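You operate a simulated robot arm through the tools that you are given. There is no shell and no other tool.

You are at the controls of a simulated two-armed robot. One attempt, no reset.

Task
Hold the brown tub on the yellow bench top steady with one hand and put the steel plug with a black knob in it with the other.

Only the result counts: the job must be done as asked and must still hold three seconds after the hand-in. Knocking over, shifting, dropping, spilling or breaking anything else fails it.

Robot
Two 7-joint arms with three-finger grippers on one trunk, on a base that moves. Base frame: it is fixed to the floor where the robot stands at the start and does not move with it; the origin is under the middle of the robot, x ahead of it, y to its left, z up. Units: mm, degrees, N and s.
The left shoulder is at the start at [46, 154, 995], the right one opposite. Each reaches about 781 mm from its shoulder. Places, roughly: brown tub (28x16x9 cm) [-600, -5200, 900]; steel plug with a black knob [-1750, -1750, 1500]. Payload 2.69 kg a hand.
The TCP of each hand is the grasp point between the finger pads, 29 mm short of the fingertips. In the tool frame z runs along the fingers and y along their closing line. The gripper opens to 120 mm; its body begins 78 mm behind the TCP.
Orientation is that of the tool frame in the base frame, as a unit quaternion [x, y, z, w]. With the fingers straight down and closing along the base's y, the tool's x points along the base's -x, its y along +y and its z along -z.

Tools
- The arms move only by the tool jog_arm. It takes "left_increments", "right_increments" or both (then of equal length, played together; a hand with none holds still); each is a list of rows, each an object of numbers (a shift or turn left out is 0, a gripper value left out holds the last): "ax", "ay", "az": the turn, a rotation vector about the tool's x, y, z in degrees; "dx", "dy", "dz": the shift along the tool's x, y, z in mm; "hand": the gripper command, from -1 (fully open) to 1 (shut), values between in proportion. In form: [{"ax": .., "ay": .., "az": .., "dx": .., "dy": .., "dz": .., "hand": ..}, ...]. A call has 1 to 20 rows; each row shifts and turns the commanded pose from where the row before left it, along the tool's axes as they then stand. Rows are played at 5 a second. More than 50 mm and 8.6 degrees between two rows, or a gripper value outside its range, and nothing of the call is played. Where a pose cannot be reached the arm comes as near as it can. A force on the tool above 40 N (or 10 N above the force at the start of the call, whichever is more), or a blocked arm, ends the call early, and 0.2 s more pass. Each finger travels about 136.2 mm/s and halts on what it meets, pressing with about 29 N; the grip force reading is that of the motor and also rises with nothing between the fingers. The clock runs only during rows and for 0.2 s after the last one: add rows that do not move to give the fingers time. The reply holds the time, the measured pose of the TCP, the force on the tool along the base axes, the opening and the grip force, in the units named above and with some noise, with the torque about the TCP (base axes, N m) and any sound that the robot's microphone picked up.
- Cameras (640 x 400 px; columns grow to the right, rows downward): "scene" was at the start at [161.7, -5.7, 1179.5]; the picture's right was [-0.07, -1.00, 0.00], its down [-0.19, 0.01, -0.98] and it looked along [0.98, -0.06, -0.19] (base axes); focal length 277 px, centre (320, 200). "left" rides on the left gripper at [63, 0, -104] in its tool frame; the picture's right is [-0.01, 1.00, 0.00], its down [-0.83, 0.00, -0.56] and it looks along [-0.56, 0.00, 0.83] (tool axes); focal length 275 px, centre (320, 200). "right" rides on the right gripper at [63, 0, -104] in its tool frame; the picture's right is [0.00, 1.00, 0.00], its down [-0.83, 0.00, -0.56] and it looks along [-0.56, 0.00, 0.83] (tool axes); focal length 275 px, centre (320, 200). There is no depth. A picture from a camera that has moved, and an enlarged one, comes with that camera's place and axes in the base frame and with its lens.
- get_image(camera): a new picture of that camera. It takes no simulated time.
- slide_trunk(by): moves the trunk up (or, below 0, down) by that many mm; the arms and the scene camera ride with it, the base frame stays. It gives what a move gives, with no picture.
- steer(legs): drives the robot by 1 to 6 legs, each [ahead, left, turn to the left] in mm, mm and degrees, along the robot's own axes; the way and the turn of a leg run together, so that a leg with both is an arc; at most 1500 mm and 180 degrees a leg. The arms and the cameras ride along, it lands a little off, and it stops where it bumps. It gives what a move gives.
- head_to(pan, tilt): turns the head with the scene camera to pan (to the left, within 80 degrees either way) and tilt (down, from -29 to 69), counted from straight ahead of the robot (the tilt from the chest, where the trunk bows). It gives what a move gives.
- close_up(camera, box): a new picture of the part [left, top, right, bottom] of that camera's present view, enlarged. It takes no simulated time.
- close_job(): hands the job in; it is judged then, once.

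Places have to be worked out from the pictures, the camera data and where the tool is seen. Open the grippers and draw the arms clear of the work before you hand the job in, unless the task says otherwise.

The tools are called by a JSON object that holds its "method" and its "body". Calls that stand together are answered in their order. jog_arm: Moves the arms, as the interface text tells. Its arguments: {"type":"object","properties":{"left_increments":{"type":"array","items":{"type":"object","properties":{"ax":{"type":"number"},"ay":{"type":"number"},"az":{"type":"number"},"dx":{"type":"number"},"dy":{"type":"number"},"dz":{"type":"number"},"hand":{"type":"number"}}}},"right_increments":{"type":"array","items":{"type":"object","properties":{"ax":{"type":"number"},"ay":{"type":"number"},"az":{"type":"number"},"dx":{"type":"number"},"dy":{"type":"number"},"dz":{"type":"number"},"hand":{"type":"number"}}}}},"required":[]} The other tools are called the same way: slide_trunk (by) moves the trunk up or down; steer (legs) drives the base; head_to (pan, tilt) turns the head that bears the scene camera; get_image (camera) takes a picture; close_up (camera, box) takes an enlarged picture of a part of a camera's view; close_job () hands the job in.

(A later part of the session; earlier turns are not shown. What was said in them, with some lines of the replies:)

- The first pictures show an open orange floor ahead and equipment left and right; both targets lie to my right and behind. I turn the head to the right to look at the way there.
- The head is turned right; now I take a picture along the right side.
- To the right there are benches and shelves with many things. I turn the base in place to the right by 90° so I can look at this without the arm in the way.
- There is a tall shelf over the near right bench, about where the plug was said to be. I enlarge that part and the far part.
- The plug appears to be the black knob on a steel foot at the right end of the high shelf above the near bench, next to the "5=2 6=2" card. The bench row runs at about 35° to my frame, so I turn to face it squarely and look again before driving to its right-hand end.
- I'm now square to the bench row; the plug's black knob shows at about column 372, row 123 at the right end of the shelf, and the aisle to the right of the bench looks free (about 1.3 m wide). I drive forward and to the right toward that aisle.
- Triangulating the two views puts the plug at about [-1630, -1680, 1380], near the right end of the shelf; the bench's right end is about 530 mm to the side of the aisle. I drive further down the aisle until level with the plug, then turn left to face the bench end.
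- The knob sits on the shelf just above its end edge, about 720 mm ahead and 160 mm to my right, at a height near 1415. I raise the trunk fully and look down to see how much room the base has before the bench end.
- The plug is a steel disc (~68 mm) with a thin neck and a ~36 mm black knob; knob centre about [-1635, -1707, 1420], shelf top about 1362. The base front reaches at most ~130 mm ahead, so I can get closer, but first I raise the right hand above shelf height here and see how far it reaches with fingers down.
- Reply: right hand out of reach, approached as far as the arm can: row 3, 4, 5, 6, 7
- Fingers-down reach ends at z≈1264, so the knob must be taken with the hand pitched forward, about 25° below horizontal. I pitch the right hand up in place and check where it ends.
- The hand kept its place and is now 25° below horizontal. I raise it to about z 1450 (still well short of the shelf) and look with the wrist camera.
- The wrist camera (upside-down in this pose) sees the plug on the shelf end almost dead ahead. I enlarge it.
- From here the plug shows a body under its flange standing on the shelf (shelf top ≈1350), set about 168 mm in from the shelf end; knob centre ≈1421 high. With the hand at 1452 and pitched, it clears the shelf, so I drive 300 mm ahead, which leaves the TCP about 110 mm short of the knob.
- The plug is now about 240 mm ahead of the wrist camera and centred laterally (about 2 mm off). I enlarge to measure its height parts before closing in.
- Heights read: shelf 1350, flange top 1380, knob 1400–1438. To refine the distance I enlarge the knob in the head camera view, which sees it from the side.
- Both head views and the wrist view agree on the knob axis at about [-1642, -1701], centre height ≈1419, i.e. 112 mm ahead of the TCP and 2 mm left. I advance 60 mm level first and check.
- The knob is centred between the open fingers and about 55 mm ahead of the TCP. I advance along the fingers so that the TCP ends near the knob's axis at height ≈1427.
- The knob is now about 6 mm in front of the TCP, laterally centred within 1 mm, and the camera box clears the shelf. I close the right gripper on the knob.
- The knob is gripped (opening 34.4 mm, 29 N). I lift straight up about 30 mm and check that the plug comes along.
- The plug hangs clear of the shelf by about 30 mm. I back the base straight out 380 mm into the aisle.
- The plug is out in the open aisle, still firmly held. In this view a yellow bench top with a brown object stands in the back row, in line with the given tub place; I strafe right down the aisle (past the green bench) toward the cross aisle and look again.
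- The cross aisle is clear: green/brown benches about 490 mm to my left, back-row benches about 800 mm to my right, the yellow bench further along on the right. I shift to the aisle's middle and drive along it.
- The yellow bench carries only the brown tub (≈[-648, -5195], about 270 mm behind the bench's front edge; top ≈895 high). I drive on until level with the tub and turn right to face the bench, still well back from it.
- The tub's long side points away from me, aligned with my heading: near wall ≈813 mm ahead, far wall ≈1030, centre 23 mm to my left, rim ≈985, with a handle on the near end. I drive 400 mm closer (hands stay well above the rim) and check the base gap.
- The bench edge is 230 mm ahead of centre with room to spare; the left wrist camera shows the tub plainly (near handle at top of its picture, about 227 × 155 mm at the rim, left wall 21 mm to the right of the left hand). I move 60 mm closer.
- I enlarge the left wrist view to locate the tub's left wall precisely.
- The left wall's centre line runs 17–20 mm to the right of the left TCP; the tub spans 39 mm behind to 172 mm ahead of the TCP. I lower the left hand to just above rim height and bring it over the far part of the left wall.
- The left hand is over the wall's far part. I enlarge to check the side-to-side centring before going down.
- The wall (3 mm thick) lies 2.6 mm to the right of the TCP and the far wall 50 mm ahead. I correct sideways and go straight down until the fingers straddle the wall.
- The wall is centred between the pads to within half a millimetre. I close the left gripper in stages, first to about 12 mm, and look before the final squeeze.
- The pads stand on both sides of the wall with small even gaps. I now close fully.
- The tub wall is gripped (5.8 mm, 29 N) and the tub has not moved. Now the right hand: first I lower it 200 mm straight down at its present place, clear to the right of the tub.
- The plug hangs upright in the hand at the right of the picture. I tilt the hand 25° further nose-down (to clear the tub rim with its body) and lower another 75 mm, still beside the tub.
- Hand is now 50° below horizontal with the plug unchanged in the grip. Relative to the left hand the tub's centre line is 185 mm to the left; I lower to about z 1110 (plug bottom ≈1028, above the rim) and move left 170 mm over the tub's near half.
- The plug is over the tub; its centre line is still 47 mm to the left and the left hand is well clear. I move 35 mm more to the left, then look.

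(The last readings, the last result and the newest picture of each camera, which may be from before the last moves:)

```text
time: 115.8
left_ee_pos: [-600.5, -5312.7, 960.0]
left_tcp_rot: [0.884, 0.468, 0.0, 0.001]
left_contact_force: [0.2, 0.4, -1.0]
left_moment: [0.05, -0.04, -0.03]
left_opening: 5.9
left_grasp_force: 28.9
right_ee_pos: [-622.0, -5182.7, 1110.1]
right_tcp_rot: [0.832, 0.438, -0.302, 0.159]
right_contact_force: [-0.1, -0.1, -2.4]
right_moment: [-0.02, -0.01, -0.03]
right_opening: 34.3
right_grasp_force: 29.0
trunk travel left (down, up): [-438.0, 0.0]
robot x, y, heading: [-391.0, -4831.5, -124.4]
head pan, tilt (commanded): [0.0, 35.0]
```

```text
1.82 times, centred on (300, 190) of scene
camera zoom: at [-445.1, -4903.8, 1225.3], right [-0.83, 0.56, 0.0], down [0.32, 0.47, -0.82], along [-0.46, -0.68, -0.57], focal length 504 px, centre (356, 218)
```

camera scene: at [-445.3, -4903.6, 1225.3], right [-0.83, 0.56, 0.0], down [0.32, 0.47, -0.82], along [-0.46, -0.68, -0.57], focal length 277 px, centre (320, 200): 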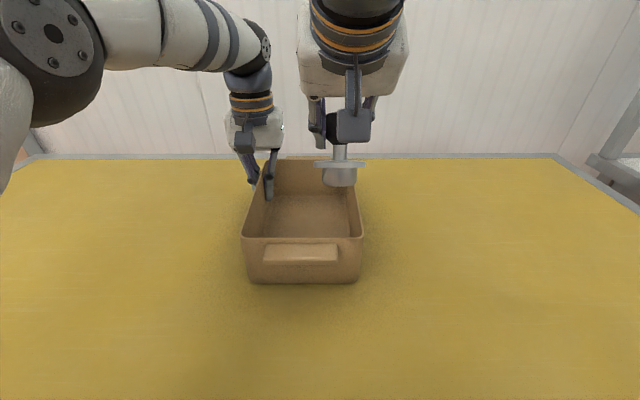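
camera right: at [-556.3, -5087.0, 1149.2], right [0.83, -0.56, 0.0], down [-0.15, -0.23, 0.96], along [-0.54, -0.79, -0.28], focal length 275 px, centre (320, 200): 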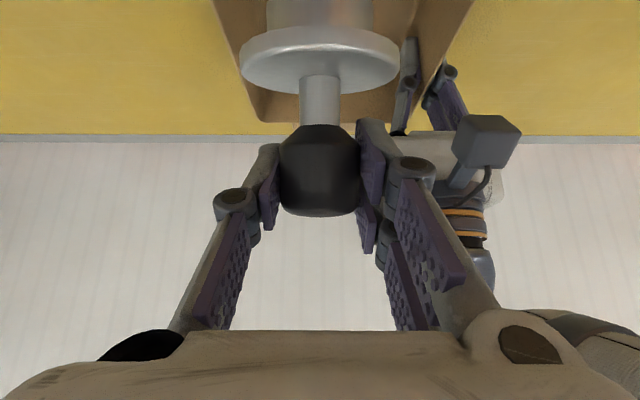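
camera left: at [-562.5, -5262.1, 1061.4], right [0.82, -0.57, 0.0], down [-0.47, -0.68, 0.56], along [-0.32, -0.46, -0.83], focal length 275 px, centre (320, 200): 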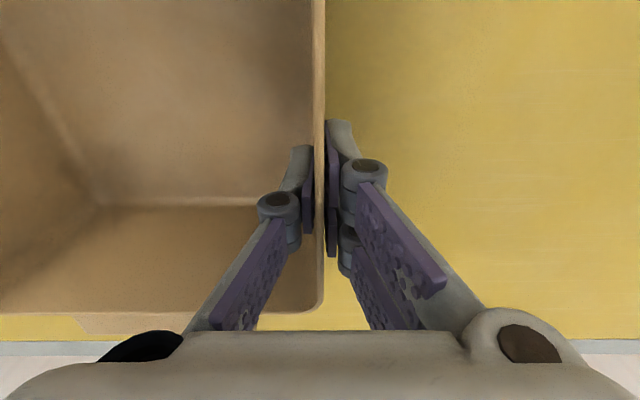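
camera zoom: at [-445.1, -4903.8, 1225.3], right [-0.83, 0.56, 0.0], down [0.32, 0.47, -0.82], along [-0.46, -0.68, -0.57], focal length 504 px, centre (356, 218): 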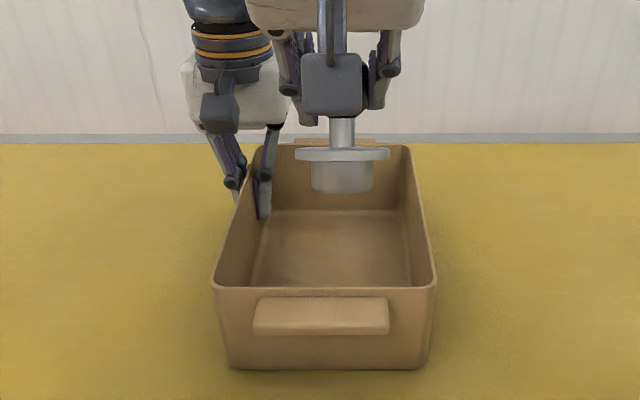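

The plug is just right of the tub's centre line, with the left hand clear. I lower it about 105 mm so that its bottom comes to just above the tub floor.

{"method": "jog_arm", "body": {"right_increments": [{"dz": 20.2, "dx": 17}, {"dz": 20.2, "dx": 17}, {"dz": 20.2, "dx": 17}, {"dz": 16, "dx": 13.4}, {}]}}

{"method": "get_image", "body": {"camera": "right"}}

{"method": "close_up", "body": {"camera": "scene", "box": [200, 80, 400, 300]}}

{"method": "get_image", "body": {"camera": "left"}}

```text
time: 117.0
left_ee_pos: [-599.4, -5312.4, 958.7]
left_tcp_rot: [0.884, 0.467, 0.0, 0.001]
left_contact_force: [-1.5, -1.1, 5.0]
left_moment: [0.38, -0.23, 0.01]
left_opening: 6.0
left_grasp_force: 28.9
right_ee_pos: [-623.7, -5182.4, 1011.0]
right_tcp_rot: [0.833, 0.436, -0.3, 0.162]
right_contact_force: [-0.2, 1.3, -2.1]
right_moment: [-0.04, 0.01, 0.0]
right_opening: 34.3
right_grasp_force: 29.1
trunk travel left (down, up): [-438.0, 0.0]
robot x, y, heading: [-390.3, -4826.9, -124.5]
head pan, tilt (commanded): [0.0, 35.0]
```

```text
taken
camera right: at [-557.5, -5086.8, 1050.3], right [0.82, -0.57, 0.0], down [-0.16, -0.23, 0.96], along [-0.54, -0.79, -0.28], focal length 275 px, centre (320, 200)
```

right: 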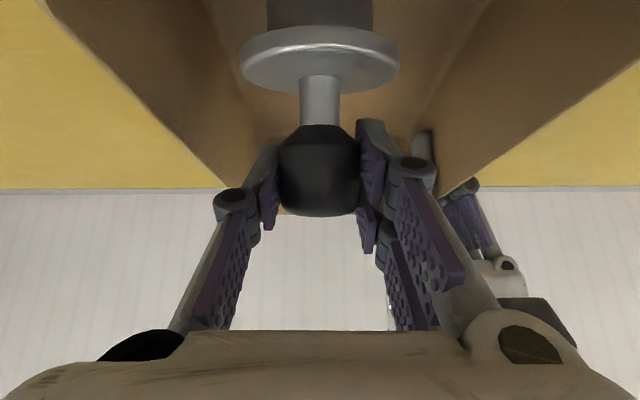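

```text
1.82 times, centred on (300, 190) of scene
camera zoom: at [-432.5, -4910.8, 1225.3], right [-0.91, 0.42, 0.0], down [0.24, 0.52, -0.82], along [-0.35, -0.74, -0.57], focal length 504 px, centre (356, 218)
```

zoom: 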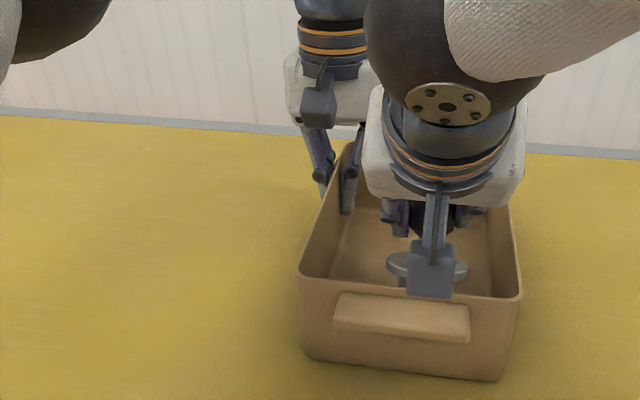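

```text
taken
camera left: at [-562.2, -5262.3, 1061.3], right [0.82, -0.57, 0.0], down [-0.47, -0.68, 0.56], along [-0.32, -0.46, -0.83], focal length 275 px, centre (320, 200)
```

left: 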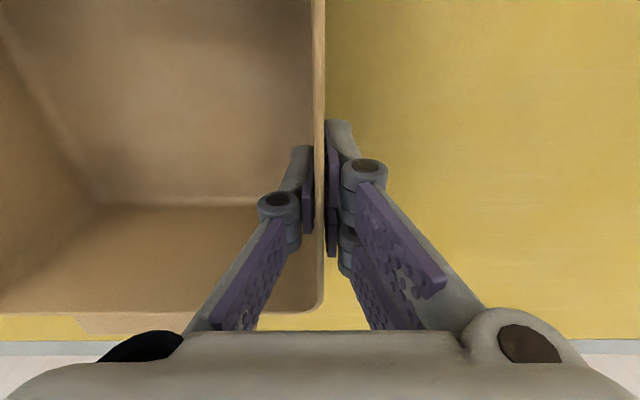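

The head camera's axes changed by themselves (about 9° to the left) and a small force shows on the left hand, so the right forearm has probably nudged the head. The plug is inside the tub above its floor; I turn the head a bit to the left to take it off the arm and re-read everything.

{"method": "head_to", "body": {"pan": 18, "tilt": 35}}

{"method": "get_image", "body": {"camera": "scene"}}

```text
time: 117.8
left_ee_pos: [-598.7, -5312.0, 959.7]
left_tcp_rot: [0.884, 0.467, -0.001, 0.0]
left_contact_force: [0.8, 0.7, 0.0]
left_moment: [-0.15, 0.11, -0.03]
left_opening: 6.1
left_grasp_force: 28.8
right_ee_pos: [-621.1, -5180.9, 1011.9]
right_tcp_rot: [0.83, 0.439, -0.303, 0.16]
right_contact_force: [-0.2, 0.7, -2.0]
right_moment: [-0.02, -0.01, 0.02]
right_opening: 34.4
right_grasp_force: 29.0
trunk travel left (down, up): [-438.0, 0.0]
robot x, y, heading: [-393.6, -4827.5, -124.3]
head pan, tilt (commanded): [18.0, 35.0]
```

```text
taken
camera scene: at [-420.0, -4915.5, 1225.4], right [-0.96, 0.28, 0.0], down [0.16, 0.55, -0.82], along [-0.23, -0.79, -0.57], focal length 277 px, centre (320, 200)
```

scene: 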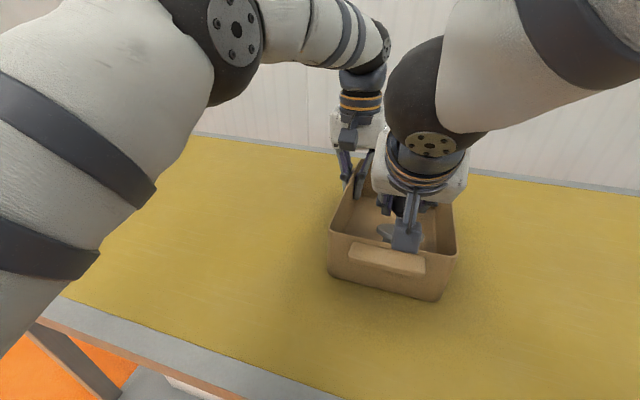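

Forces are back to normal and the tub has not moved; the plug hangs in the tub's near half. I shift it 19 mm forward, away from the near wall, then down 18 mm.

{"method": "jog_arm", "body": {"right_increments": [{"dz": 6.1, "dx": -7.3}, {"dz": 6.1, "dx": -7.3}, {"dz": 6.9, "dx": 5.8}, {"dz": 6.9, "dx": 5.8}, {}]}}

{"method": "close_up", "body": {"camera": "scene", "box": [300, 100, 500, 320]}}

{"method": "get_image", "body": {"camera": "right"}}

```text
time: 119.0
left_ee_pos: [-599.7, -5313.0, 959.0]
left_tcp_rot: [0.884, 0.468, -0.001, 0.0]
left_contact_force: [0.3, 0.6, 0.3]
left_moment: [-0.14, 0.12, 0.0]
left_opening: 5.9
left_grasp_force: 29.6
right_ee_pos: [-631.5, -5197.2, 991.2]
right_tcp_rot: [0.831, 0.439, -0.303, 0.16]
right_contact_force: [0.5, 0.6, -2.2]
right_moment: [-0.04, 0.02, -0.03]
right_opening: 34.3
right_grasp_force: 29.2
trunk travel left (down, up): [-438.0, 0.0]
robot x, y, heading: [-393.0, -4829.7, -124.5]
head pan, tilt (commanded): [18.0, 35.0]
```

```text
1.82 times, centred on (400, 210) of scene
camera zoom: at [-420.1, -4915.5, 1225.3], right [-0.96, 0.28, 0.0], down [0.16, 0.55, -0.82], along [-0.23, -0.79, -0.57], focal length 504 px, centre (174, 182)
```

zoom: 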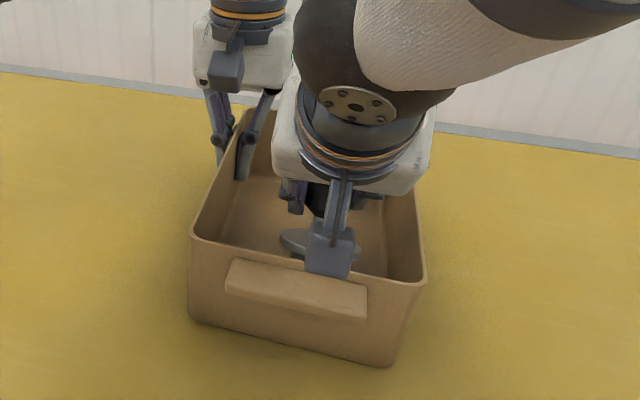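

```text
taken
camera right: at [-567.1, -5102.4, 1030.4], right [0.83, -0.56, 0.0], down [-0.15, -0.23, 0.96], along [-0.54, -0.79, -0.28], focal length 275 px, centre (320, 200)
```

right: 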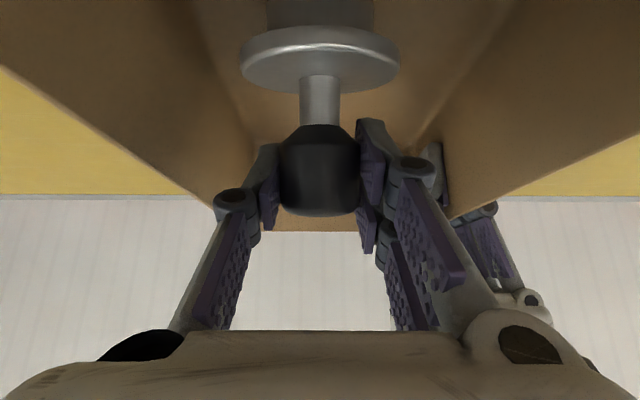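

All forces are calm at z 991. I feel for the tub floor in small downward steps.

{"method": "jog_arm", "body": {"right_increments": [{"dz": 2.3, "dx": 1.9}, {"dz": 2.3, "dx": 1.9}, {}]}}

```text
time: 119.8
left_ee_pos: [-599.6, -5312.9, 958.8]
left_tcp_rot: [0.884, 0.467, -0.001, 0.0]
left_contact_force: [0.7, -0.6, 5.0]
left_moment: [0.25, -0.16, -0.02]
left_opening: 5.8
left_grasp_force: 29.3
right_ee_pos: [-633.7, -5198.3, 986.9]
right_tcp_rot: [0.832, 0.437, -0.301, 0.161]
right_contact_force: [-0.6, 0.4, -2.0]
right_moment: [-0.03, -0.02, 0.01]
right_opening: 34.3
right_grasp_force: 28.7
trunk travel left (down, up): [-438.0, 0.0]
robot x, y, heading: [-395.0, -4832.8, -124.0]
head pan, tilt (commanded): [18.0, 35.0]
```

The left hand again feels 5 N while the right hand feels only the plug's weight; I check whether the head is being touched again.

{"method": "get_image", "body": {"camera": "scene"}}

```text
taken
camera scene: at [-413.4, -4917.2, 1225.3], right [-0.98, 0.21, 0.0], down [0.12, 0.56, -0.82], along [-0.17, -0.8, -0.57], focal length 277 px, centre (320, 200)
```

scene: 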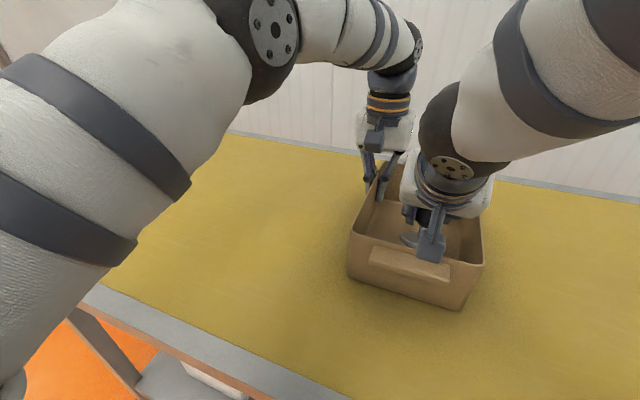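

The head was nudged again by the right arm. The plug's lowest edge is only a few millimetres above the tub floor now, so I turn the head further away and then check the plug before releasing.

{"method": "head_to", "body": {"pan": 32, "tilt": 35}}

{"method": "get_image", "body": {"camera": "scene"}}

{"method": "close_up", "body": {"camera": "scene", "box": [360, 80, 560, 300]}}

```text
time: 120.6
left_ee_pos: [-600.5, -5312.9, 960.0]
left_tcp_rot: [0.884, 0.467, -0.001, 0.0]
left_contact_force: [0.8, -0.4, 1.2]
left_moment: [-0.14, 0.06, -0.03]
left_opening: 5.9
left_grasp_force: 29.0
right_ee_pos: [-631.4, -5197.8, 986.6]
right_tcp_rot: [0.831, 0.438, -0.304, 0.16]
right_contact_force: [0.3, -1.0, -1.7]
right_moment: [-0.01, 0.03, -0.03]
right_opening: 34.2
right_grasp_force: 29.2
trunk travel left (down, up): [-438.0, 0.0]
robot x, y, heading: [-394.4, -4827.8, -124.6]
head pan, tilt (commanded): [32.0, 35.0]
```

```text
taken
camera scene: at [-398.8, -4919.0, 1225.4], right [-1.0, 0.04, 0.0], down [0.02, 0.57, -0.82], along [-0.03, -0.82, -0.57], focal length 277 px, centre (320, 200)
```

scene: 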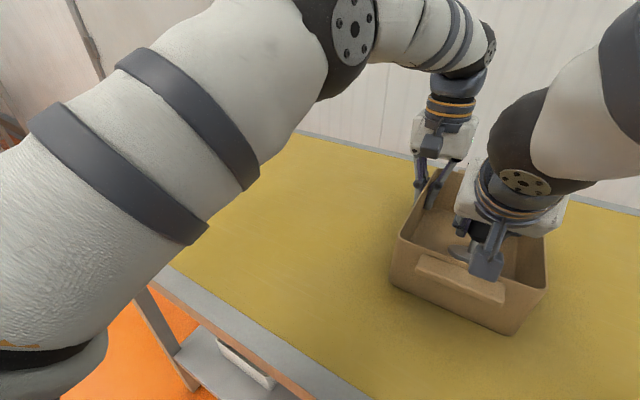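

```text
1.82 times, centred on (460, 190) of scene
camera zoom: at [-398.8, -4919.0, 1225.4], right [-1.0, 0.04, 0.0], down [0.02, 0.57, -0.82], along [-0.03, -0.82, -0.57], focal length 504 px, centre (66, 218)
```

zoom: 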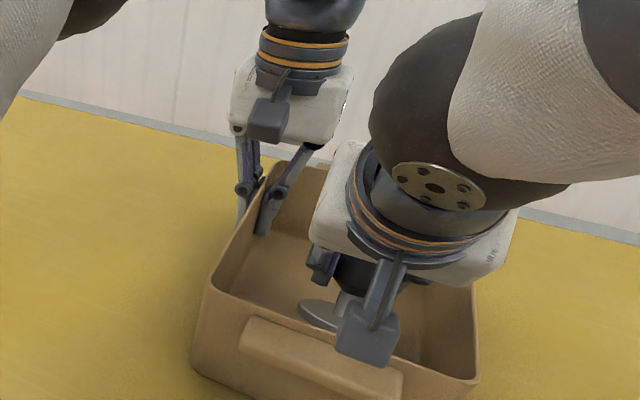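

The head is free of the arm again and forces are calm. I take two more 3 mm steps down to meet the floor.

{"method": "jog_arm", "body": {"right_increments": [{"dz": 2.3, "dx": 1.9}, {"dz": 2.3, "dx": 1.9}, {}]}}

{"method": "close_up", "body": {"camera": "scene", "box": [360, 80, 560, 300]}}

```text
time: 121.4
left_ee_pos: [-599.4, -5311.7, 959.3]
left_tcp_rot: [0.884, 0.467, 0.0, 0.0]
left_contact_force: [1.6, 0.3, -6.8]
left_moment: [-0.59, 0.36, 0.14]
left_opening: 6.2
left_grasp_force: 28.9
right_ee_pos: [-633.6, -5197.8, 982.1]
right_tcp_rot: [0.83, 0.438, -0.304, 0.161]
right_contact_force: [-2.0, -3.6, 19.6]
right_moment: [-0.15, 0.11, 0.02]
right_opening: 34.4
right_grasp_force: 28.7
trunk travel left (down, up): [-438.0, 0.0]
robot x, y, heading: [-392.9, -4831.0, -124.3]
head pan, tilt (commanded): [32.0, 35.0]
```

```text
1.82 times, centred on (460, 190) of scene
camera zoom: at [-398.2, -4918.7, 1225.5], right [-1.0, 0.04, 0.0], down [0.02, 0.57, -0.82], along [-0.03, -0.82, -0.57], focal length 504 px, centre (66, 218)
```

zoom: 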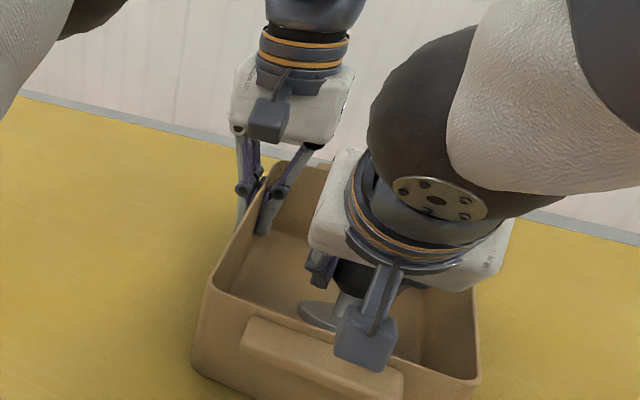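

The plug's lower edge has met the tub floor (about 22 N, exactly where expected). I ease off 2.5 mm and then open the right fingers to about 57 mm so the plug settles on its base.

{"method": "jog_arm", "body": {"right_increments": [{"dz": -1.9, "dx": -1.6}, {}]}}

{"method": "jog_arm", "body": {"right_increments": [{"hand": 0.4}, {"hand": 0.25}, {"hand": 0.05}, {"hand": 0.05}, {}, {}]}}

{"method": "get_image", "body": {"camera": "right"}}

{"method": "close_up", "body": {"camera": "scene", "box": [360, 80, 560, 300]}}

```text
time: 122.0
left_ee_pos: [-600.0, -5312.7, 959.7]
left_tcp_rot: [0.884, 0.467, 0.0, -0.001]
left_contact_force: [0.9, 1.2, -3.6]
left_moment: [0.33, -0.29, -0.01]
left_opening: 6.2
left_grasp_force: 28.7
right_ee_pos: [-633.6, -5197.9, 982.4]
right_tcp_rot: [0.831, 0.439, -0.303, 0.16]
right_contact_force: [-1.6, -3.3, 10.5]
right_moment: [-0.15, 0.07, -0.02]
right_opening: 34.2
right_grasp_force: 29.3
trunk travel left (down, up): [-438.0, 0.0]
robot x, y, heading: [-393.1, -4833.3, -124.4]
head pan, tilt (commanded): [32.0, 35.0]
```

```text
time: 123.4
left_ee_pos: [-598.5, -5312.4, 959.1]
left_tcp_rot: [0.884, 0.467, -0.001, 0.001]
left_contact_force: [-1.6, -1.2, -0.7]
left_moment: [0.32, -0.24, -0.02]
left_opening: 6.1
left_grasp_force: 28.7
right_ee_pos: [-633.1, -5198.5, 981.7]
right_tcp_rot: [0.831, 0.438, -0.303, 0.16]
right_contact_force: [0.2, -0.8, -0.6]
right_moment: [-0.02, -0.04, 0.0]
right_opening: 57.1
right_grasp_force: 0.0
trunk travel left (down, up): [-438.0, 0.0]
robot x, y, heading: [-393.4, -4830.6, -124.2]
head pan, tilt (commanded): [32.0, 35.0]
```

```text
taken
camera right: at [-567.4, -5102.3, 1021.3], right [0.83, -0.56, 0.0], down [-0.15, -0.23, 0.96], along [-0.54, -0.79, -0.28], focal length 275 px, centre (320, 200)
```

right: 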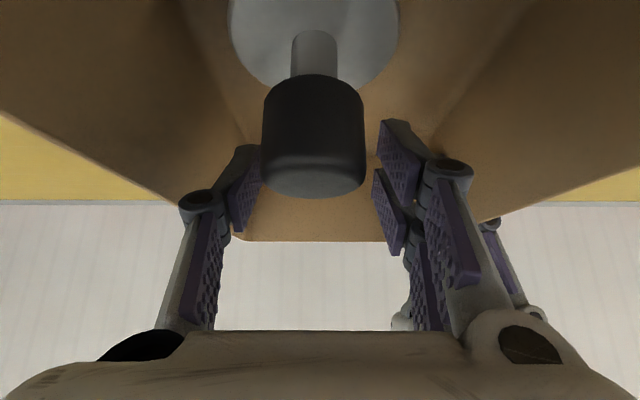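

```text
1.82 times, centred on (460, 190) of scene
camera zoom: at [-398.9, -4919.0, 1225.3], right [-1.0, 0.04, 0.0], down [0.02, 0.57, -0.82], along [-0.03, -0.82, -0.57], focal length 504 px, centre (66, 218)
```

zoom: 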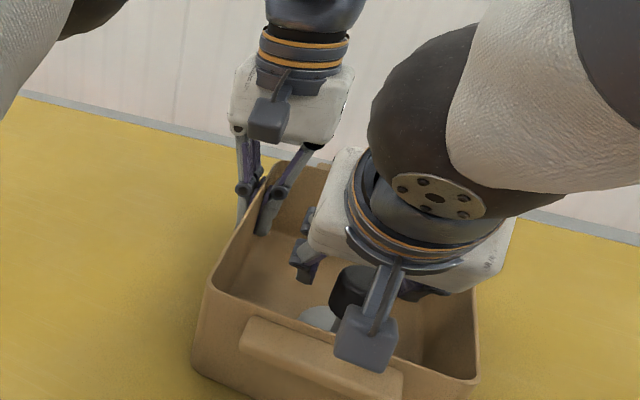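

The plug now stands upright on the tub floor, free of the open fingers on both sides. I retrace the path: a little up, 20 mm back from the left hand, then straight up.

{"method": "jog_arm", "body": {"right_increments": [{"dz": -9.6, "dx": -8.0}, {"dz": -9.6, "dx": -8.0}, {"dz": -14.1, "dx": 1.2}, {"dz": -14.1, "dx": 1.2}, {}]}}

{"method": "get_image", "body": {"camera": "right"}}

{"method": "close_up", "body": {"camera": "scene", "box": [360, 80, 560, 300]}}

```text
time: 124.6
left_ee_pos: [-600.5, -5311.6, 958.4]
left_tcp_rot: [0.884, 0.467, -0.001, 0.0]
left_contact_force: [0.6, 0.0, 0.0]
left_moment: [-0.1, 0.05, 0.02]
left_opening: 6.2
left_grasp_force: 29.5
right_ee_pos: [-620.7, -5181.1, 1027.7]
right_tcp_rot: [0.831, 0.438, -0.303, 0.159]
right_contact_force: [0.6, 0.2, -0.6]
right_moment: [0.03, -0.03, 0.02]
right_opening: 57.1
right_grasp_force: 0.1
trunk travel left (down, up): [-438.0, 0.0]
robot x, y, heading: [-391.8, -4831.5, -124.6]
head pan, tilt (commanded): [32.0, 35.0]
```

```text
taken
camera right: at [-555.7, -5085.2, 1066.0], right [0.83, -0.56, 0.0], down [-0.15, -0.23, 0.96], along [-0.54, -0.79, -0.28], focal length 275 px, centre (320, 200)
```

right: 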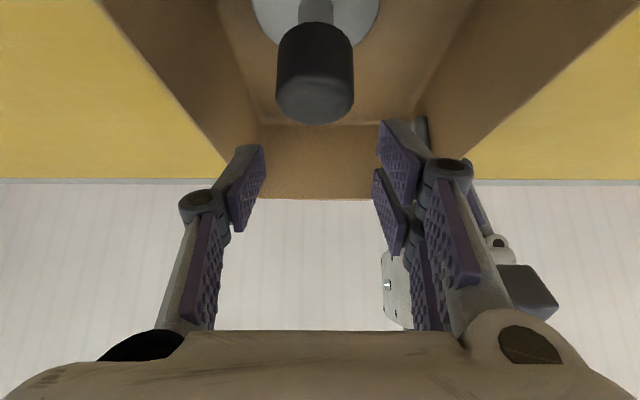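

```text
1.82 times, centred on (460, 190) of scene
camera zoom: at [-398.8, -4919.0, 1225.3], right [-1.0, 0.04, 0.0], down [0.02, 0.57, -0.82], along [-0.03, -0.82, -0.57], focal length 504 px, centre (66, 218)
```

zoom: 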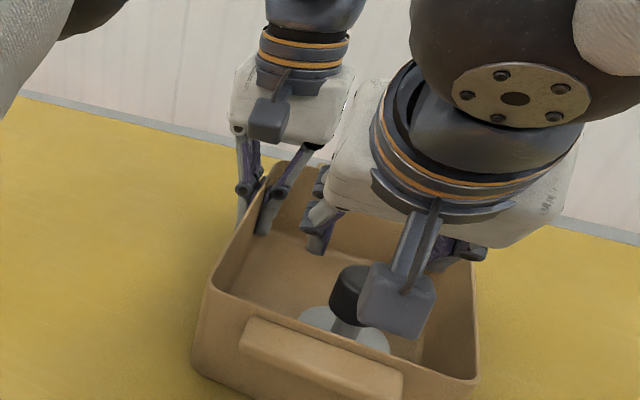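

The plug stands upright and free in the tub. I keep raising the right hand and, once above the rim, also carry it to the right, away from the left hand.

{"method": "jog_arm", "body": {"right_increments": [{"dz": -19.2, "dx": -16.1}, {"dz": -15.3, "dx": -12.9, "dy": -25}, {"dz": -15.3, "dx": -12.9, "dy": -35}, {"dz": -15.3, "dx": -12.9, "dy": -40}, {"dy": -45}, {"dy": -45}, {}]}}

{"method": "head_to", "body": {"pan": 0, "tilt": 40}}

{"method": "get_image", "body": {"camera": "scene"}}

{"method": "get_image", "body": {"camera": "left"}}

```text
time: 126.2
left_ee_pos: [-598.3, -5311.9, 960.7]
left_tcp_rot: [0.884, 0.467, -0.001, 0.0]
left_contact_force: [0.4, 0.2, 0.4]
left_moment: [0.0, 0.0, 0.04]
left_opening: 6.4
left_grasp_force: 29.2
right_ee_pos: [-778.5, -5073.9, 1112.6]
right_tcp_rot: [0.831, 0.438, -0.303, 0.158]
right_contact_force: [0.0, -0.2, -0.9]
right_moment: [-0.04, 0.01, 0.01]
right_opening: 56.9
right_grasp_force: 0.1
trunk travel left (down, up): [-438.0, 0.0]
robot x, y, heading: [-395.7, -4830.4, -124.4]
head pan, tilt (commanded): [32.0, 35.0]
```

```text
time: 127.1
left_ee_pos: [-598.5, -5312.3, 959.1]
left_tcp_rot: [0.884, 0.467, -0.001, 0.0]
left_contact_force: [1.4, -0.4, -0.1]
left_moment: [-0.01, 0.01, -0.01]
left_opening: 5.8
left_grasp_force: 29.1
right_ee_pos: [-778.6, -5073.4, 1112.3]
right_tcp_rot: [0.831, 0.439, -0.302, 0.161]
right_contact_force: [0.2, 0.3, -0.2]
right_moment: [-0.01, -0.01, -0.03]
right_opening: 56.9
right_grasp_force: 0.1
trunk travel left (down, up): [-438.0, 0.0]
robot x, y, heading: [-387.7, -4827.1, -124.6]
head pan, tilt (commanded): [0.0, 40.0]
```

```text
taken
camera scene: at [-443.1, -4901.3, 1217.8], right [-0.83, 0.56, 0.0], down [0.36, 0.53, -0.77], along [-0.43, -0.63, -0.64], focal length 277 px, centre (320, 200)
```

scene: 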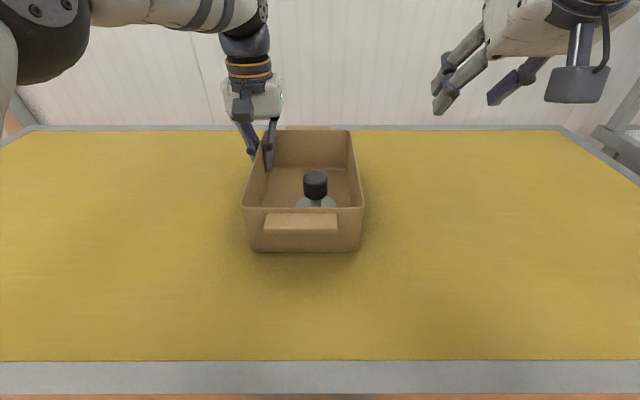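

```text
taken
camera left: at [-562.2, -5262.3, 1061.4], right [0.82, -0.57, 0.0], down [-0.47, -0.68, 0.56], along [-0.32, -0.46, -0.83], focal length 275 px, centre (320, 200)
```

left: 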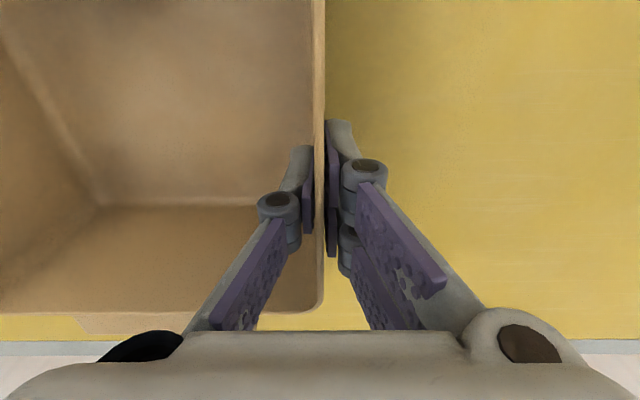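

The plug stands in the tub and the right hand is well clear. I now open the left gripper slowly and look before lifting it off the wall.

{"method": "jog_arm", "body": {"left_increments": [{"hand": 0.8}, {"hand": 0.5}, {"hand": 0.1}, {"hand": -0.2}, {}, {}]}}

{"method": "get_image", "body": {"camera": "left"}}

```text
time: 128.5
left_ee_pos: [-598.9, -5313.6, 958.3]
left_tcp_rot: [0.884, 0.467, 0.0, 0.0]
left_contact_force: [0.0, -0.5, 0.4]
left_moment: [0.02, 0.02, 0.01]
left_opening: 72.1
left_grasp_force: 0.0
right_ee_pos: [-778.8, -5073.6, 1112.4]
right_tcp_rot: [0.831, 0.438, -0.303, 0.159]
right_contact_force: [-0.1, 0.0, 0.1]
right_moment: [0.03, -0.02, 0.0]
right_opening: 56.8
right_grasp_force: 0.0
trunk travel left (down, up): [-438.0, 0.0]
robot x, y, heading: [-394.4, -4827.9, -124.4]
head pan, tilt (commanded): [0.0, 40.0]
```

```text
taken
camera left: at [-562.2, -5262.1, 1061.5], right [0.82, -0.57, 0.0], down [-0.47, -0.68, 0.56], along [-0.32, -0.46, -0.83], focal length 275 px, centre (320, 200)
```

left: 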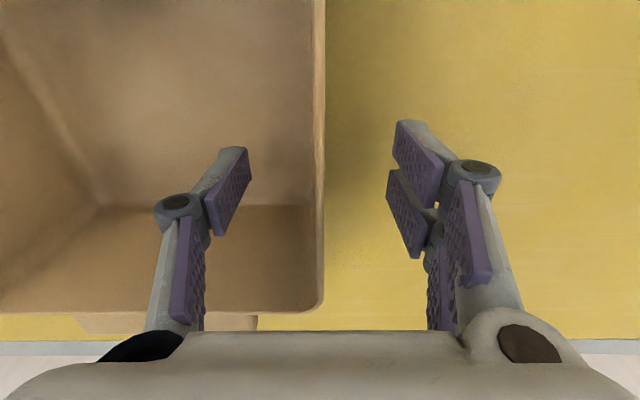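

Both pads are clear of the wall. I lift the left hand straight up above the rim, then draw it back toward me.

{"method": "jog_arm", "body": {"left_increments": [{"dz": -20}, {"dz": -20}, {"dz": -25}, {"dz": -20}, {"dx": 20, "dy": 10, "dz": -30}, {"dx": 30, "dy": 15, "dz": -30}, {"dx": 30, "dy": 15, "dz": -30}, {"dx": 30, "dy": 15}, {}]}}

{"method": "get_image", "body": {"camera": "scene"}}

{"method": "get_image", "body": {"camera": "left"}}

```text
time: 130.5
left_ee_pos: [-492.4, -5252.8, 1134.4]
left_tcp_rot: [0.884, 0.468, 0.001, 0.0]
left_contact_force: [0.1, -0.3, 0.1]
left_moment: [0.0, -0.02, -0.03]
left_opening: 72.2
left_grasp_force: 0.1
right_ee_pos: [-779.0, -5073.6, 1111.6]
right_tcp_rot: [0.831, 0.439, -0.302, 0.159]
right_contact_force: [0.5, -0.7, -0.2]
right_moment: [0.01, 0.03, 0.02]
right_opening: 56.9
right_grasp_force: 0.1
trunk travel left (down, up): [-438.0, 0.0]
robot x, y, heading: [-394.6, -4829.5, -124.6]
head pan, tilt (commanded): [0.0, 40.0]
```

```text
taken
camera scene: at [-443.7, -4901.6, 1217.6], right [-0.83, 0.56, 0.0], down [0.36, 0.53, -0.77], along [-0.43, -0.63, -0.64], focal length 277 px, centre (320, 200)
```

scene: 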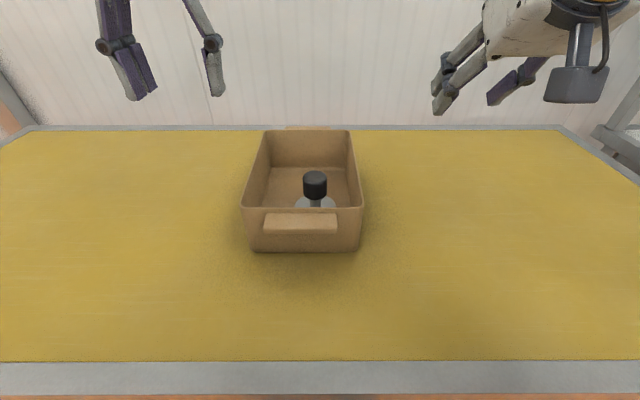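

```text
taken
camera left: at [-455.0, -5202.7, 1236.4], right [0.82, -0.57, 0.0], down [-0.47, -0.68, 0.56], along [-0.32, -0.46, -0.83], focal length 275 px, centre (320, 200)
```

left: 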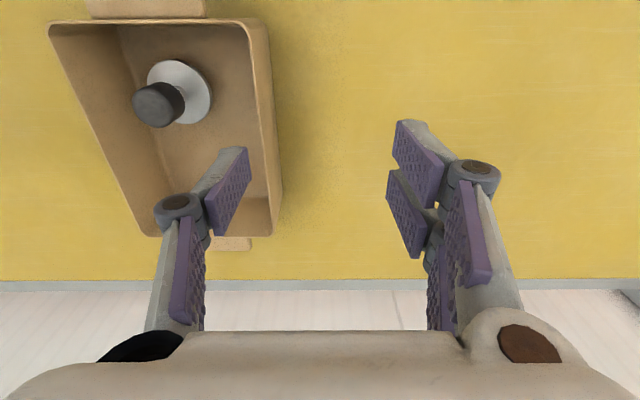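

The plug stands upright in the unmoved tub and both hands are off. I open both grippers fully and back the base away 250 mm.

{"method": "jog_arm", "body": {"left_increments": [{"hand": -1, "dz": -20}, {"hand": -1}, {}], "right_increments": [{"hand": -1, "dz": -20}, {"hand": -1}, {}]}}

{"method": "steer", "body": {"legs": [[-250, 0, 0]]}}

{"method": "get_image", "body": {"camera": "scene"}}

{"method": "close_up", "body": {"camera": "scene", "box": [220, 40, 420, 165]}}

```text
time: 131.3
left_ee_pos: [-492.2, -5253.0, 1156.0]
left_tcp_rot: [0.884, 0.467, -0.001, 0.0]
left_contact_force: [-0.6, 0.4, -0.2]
left_moment: [0.0, -0.01, 0.01]
left_opening: 120.0
left_grasp_force: 0.1
right_ee_pos: [-770.6, -5062.6, 1128.7]
right_tcp_rot: [0.832, 0.438, -0.302, 0.159]
right_contact_force: [0.7, -0.2, 0.3]
right_moment: [-0.02, 0.03, 0.0]
right_opening: 119.9
right_grasp_force: 0.1
trunk travel left (down, up): [-438.0, 0.0]
robot x, y, heading: [-394.4, -4834.0, -124.2]
head pan, tilt (commanded): [0.0, 40.0]
```

```text
time: 133.2
left_ee_pos: [-350.6, -5044.8, 1155.1]
left_tcp_rot: [0.884, 0.467, -0.001, 0.0]
left_contact_force: [0.2, -0.9, 0.5]
left_moment: [-0.01, -0.01, 0.0]
left_opening: 120.2
left_grasp_force: 0.1
right_ee_pos: [-630.9, -4856.6, 1127.7]
right_tcp_rot: [0.832, 0.438, -0.302, 0.159]
right_contact_force: [-0.6, 1.1, 0.8]
right_moment: [-0.03, 0.0, 0.01]
right_opening: 120.1
right_grasp_force: 0.1
trunk travel left (down, up): [-438.0, 0.0]
robot x, y, heading: [-256.4, -4625.8, -124.4]
head pan, tilt (commanded): [0.0, 40.0]
```

```text
taken
camera scene: at [-301.9, -4694.5, 1217.8], right [-0.83, 0.56, 0.0], down [0.36, 0.53, -0.77], along [-0.43, -0.63, -0.64], focal length 277 px, centre (320, 200)
```

scene: 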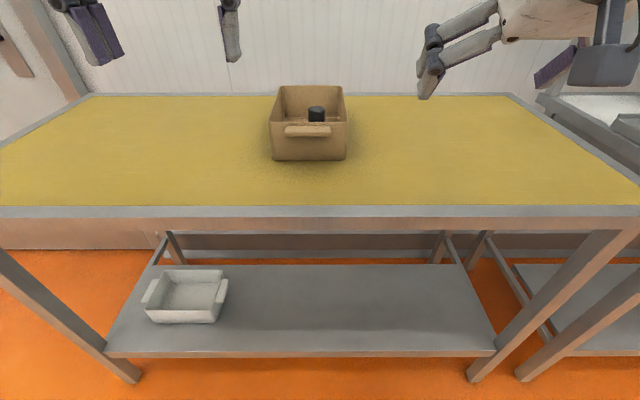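

```text
3.20 times, centred on (320, 102) of scene
camera zoom: at [-301.9, -4694.5, 1217.8], right [-0.83, 0.56, 0.0], down [0.36, 0.53, -0.77], along [-0.43, -0.63, -0.64], focal length 886 px, centre (320, 512)
```

zoom: 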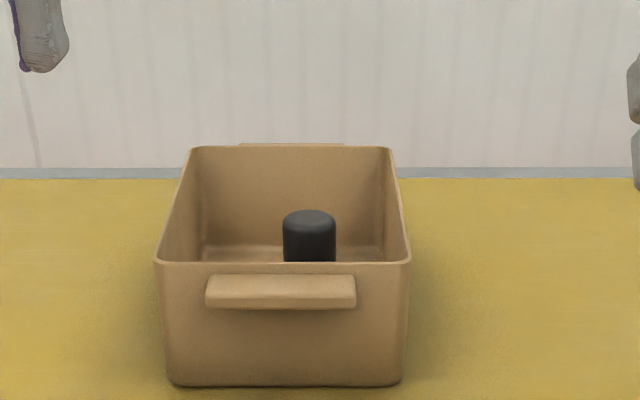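

The plug stands upright inside the tub, the tub is where it was, both grippers are open and well away, and nothing else was touched. I hand the job in.

{"method": "close_job", "body": {}}

```text
The job is handed in.
```

The steel plug is standing upright in the brown tub on the yellow bench, and I've handed the job in.

- **Picking up:** I took the plug by its black knob from the end of the high shelf with the right hand.
- **Placing:** The left hand gripped the tub's left wall. The right hand lowered the plug until it met the tub floor, then let go, and the plug settled on its base. The tub looked to be in the same place in the pictures before and after.
- **Head contact:** While the right arm was low over the tub, it nudged the robot's own head twice and turned it a few degrees. I turned the head away each time. The held tub took about 5 N at those moments and did not move.
- **Clearing away:** Both grippers were opened, the arms were raised clear of the tub, and the base backed off 250 mm before the hand-in. I saw nothing else touched or shifted.
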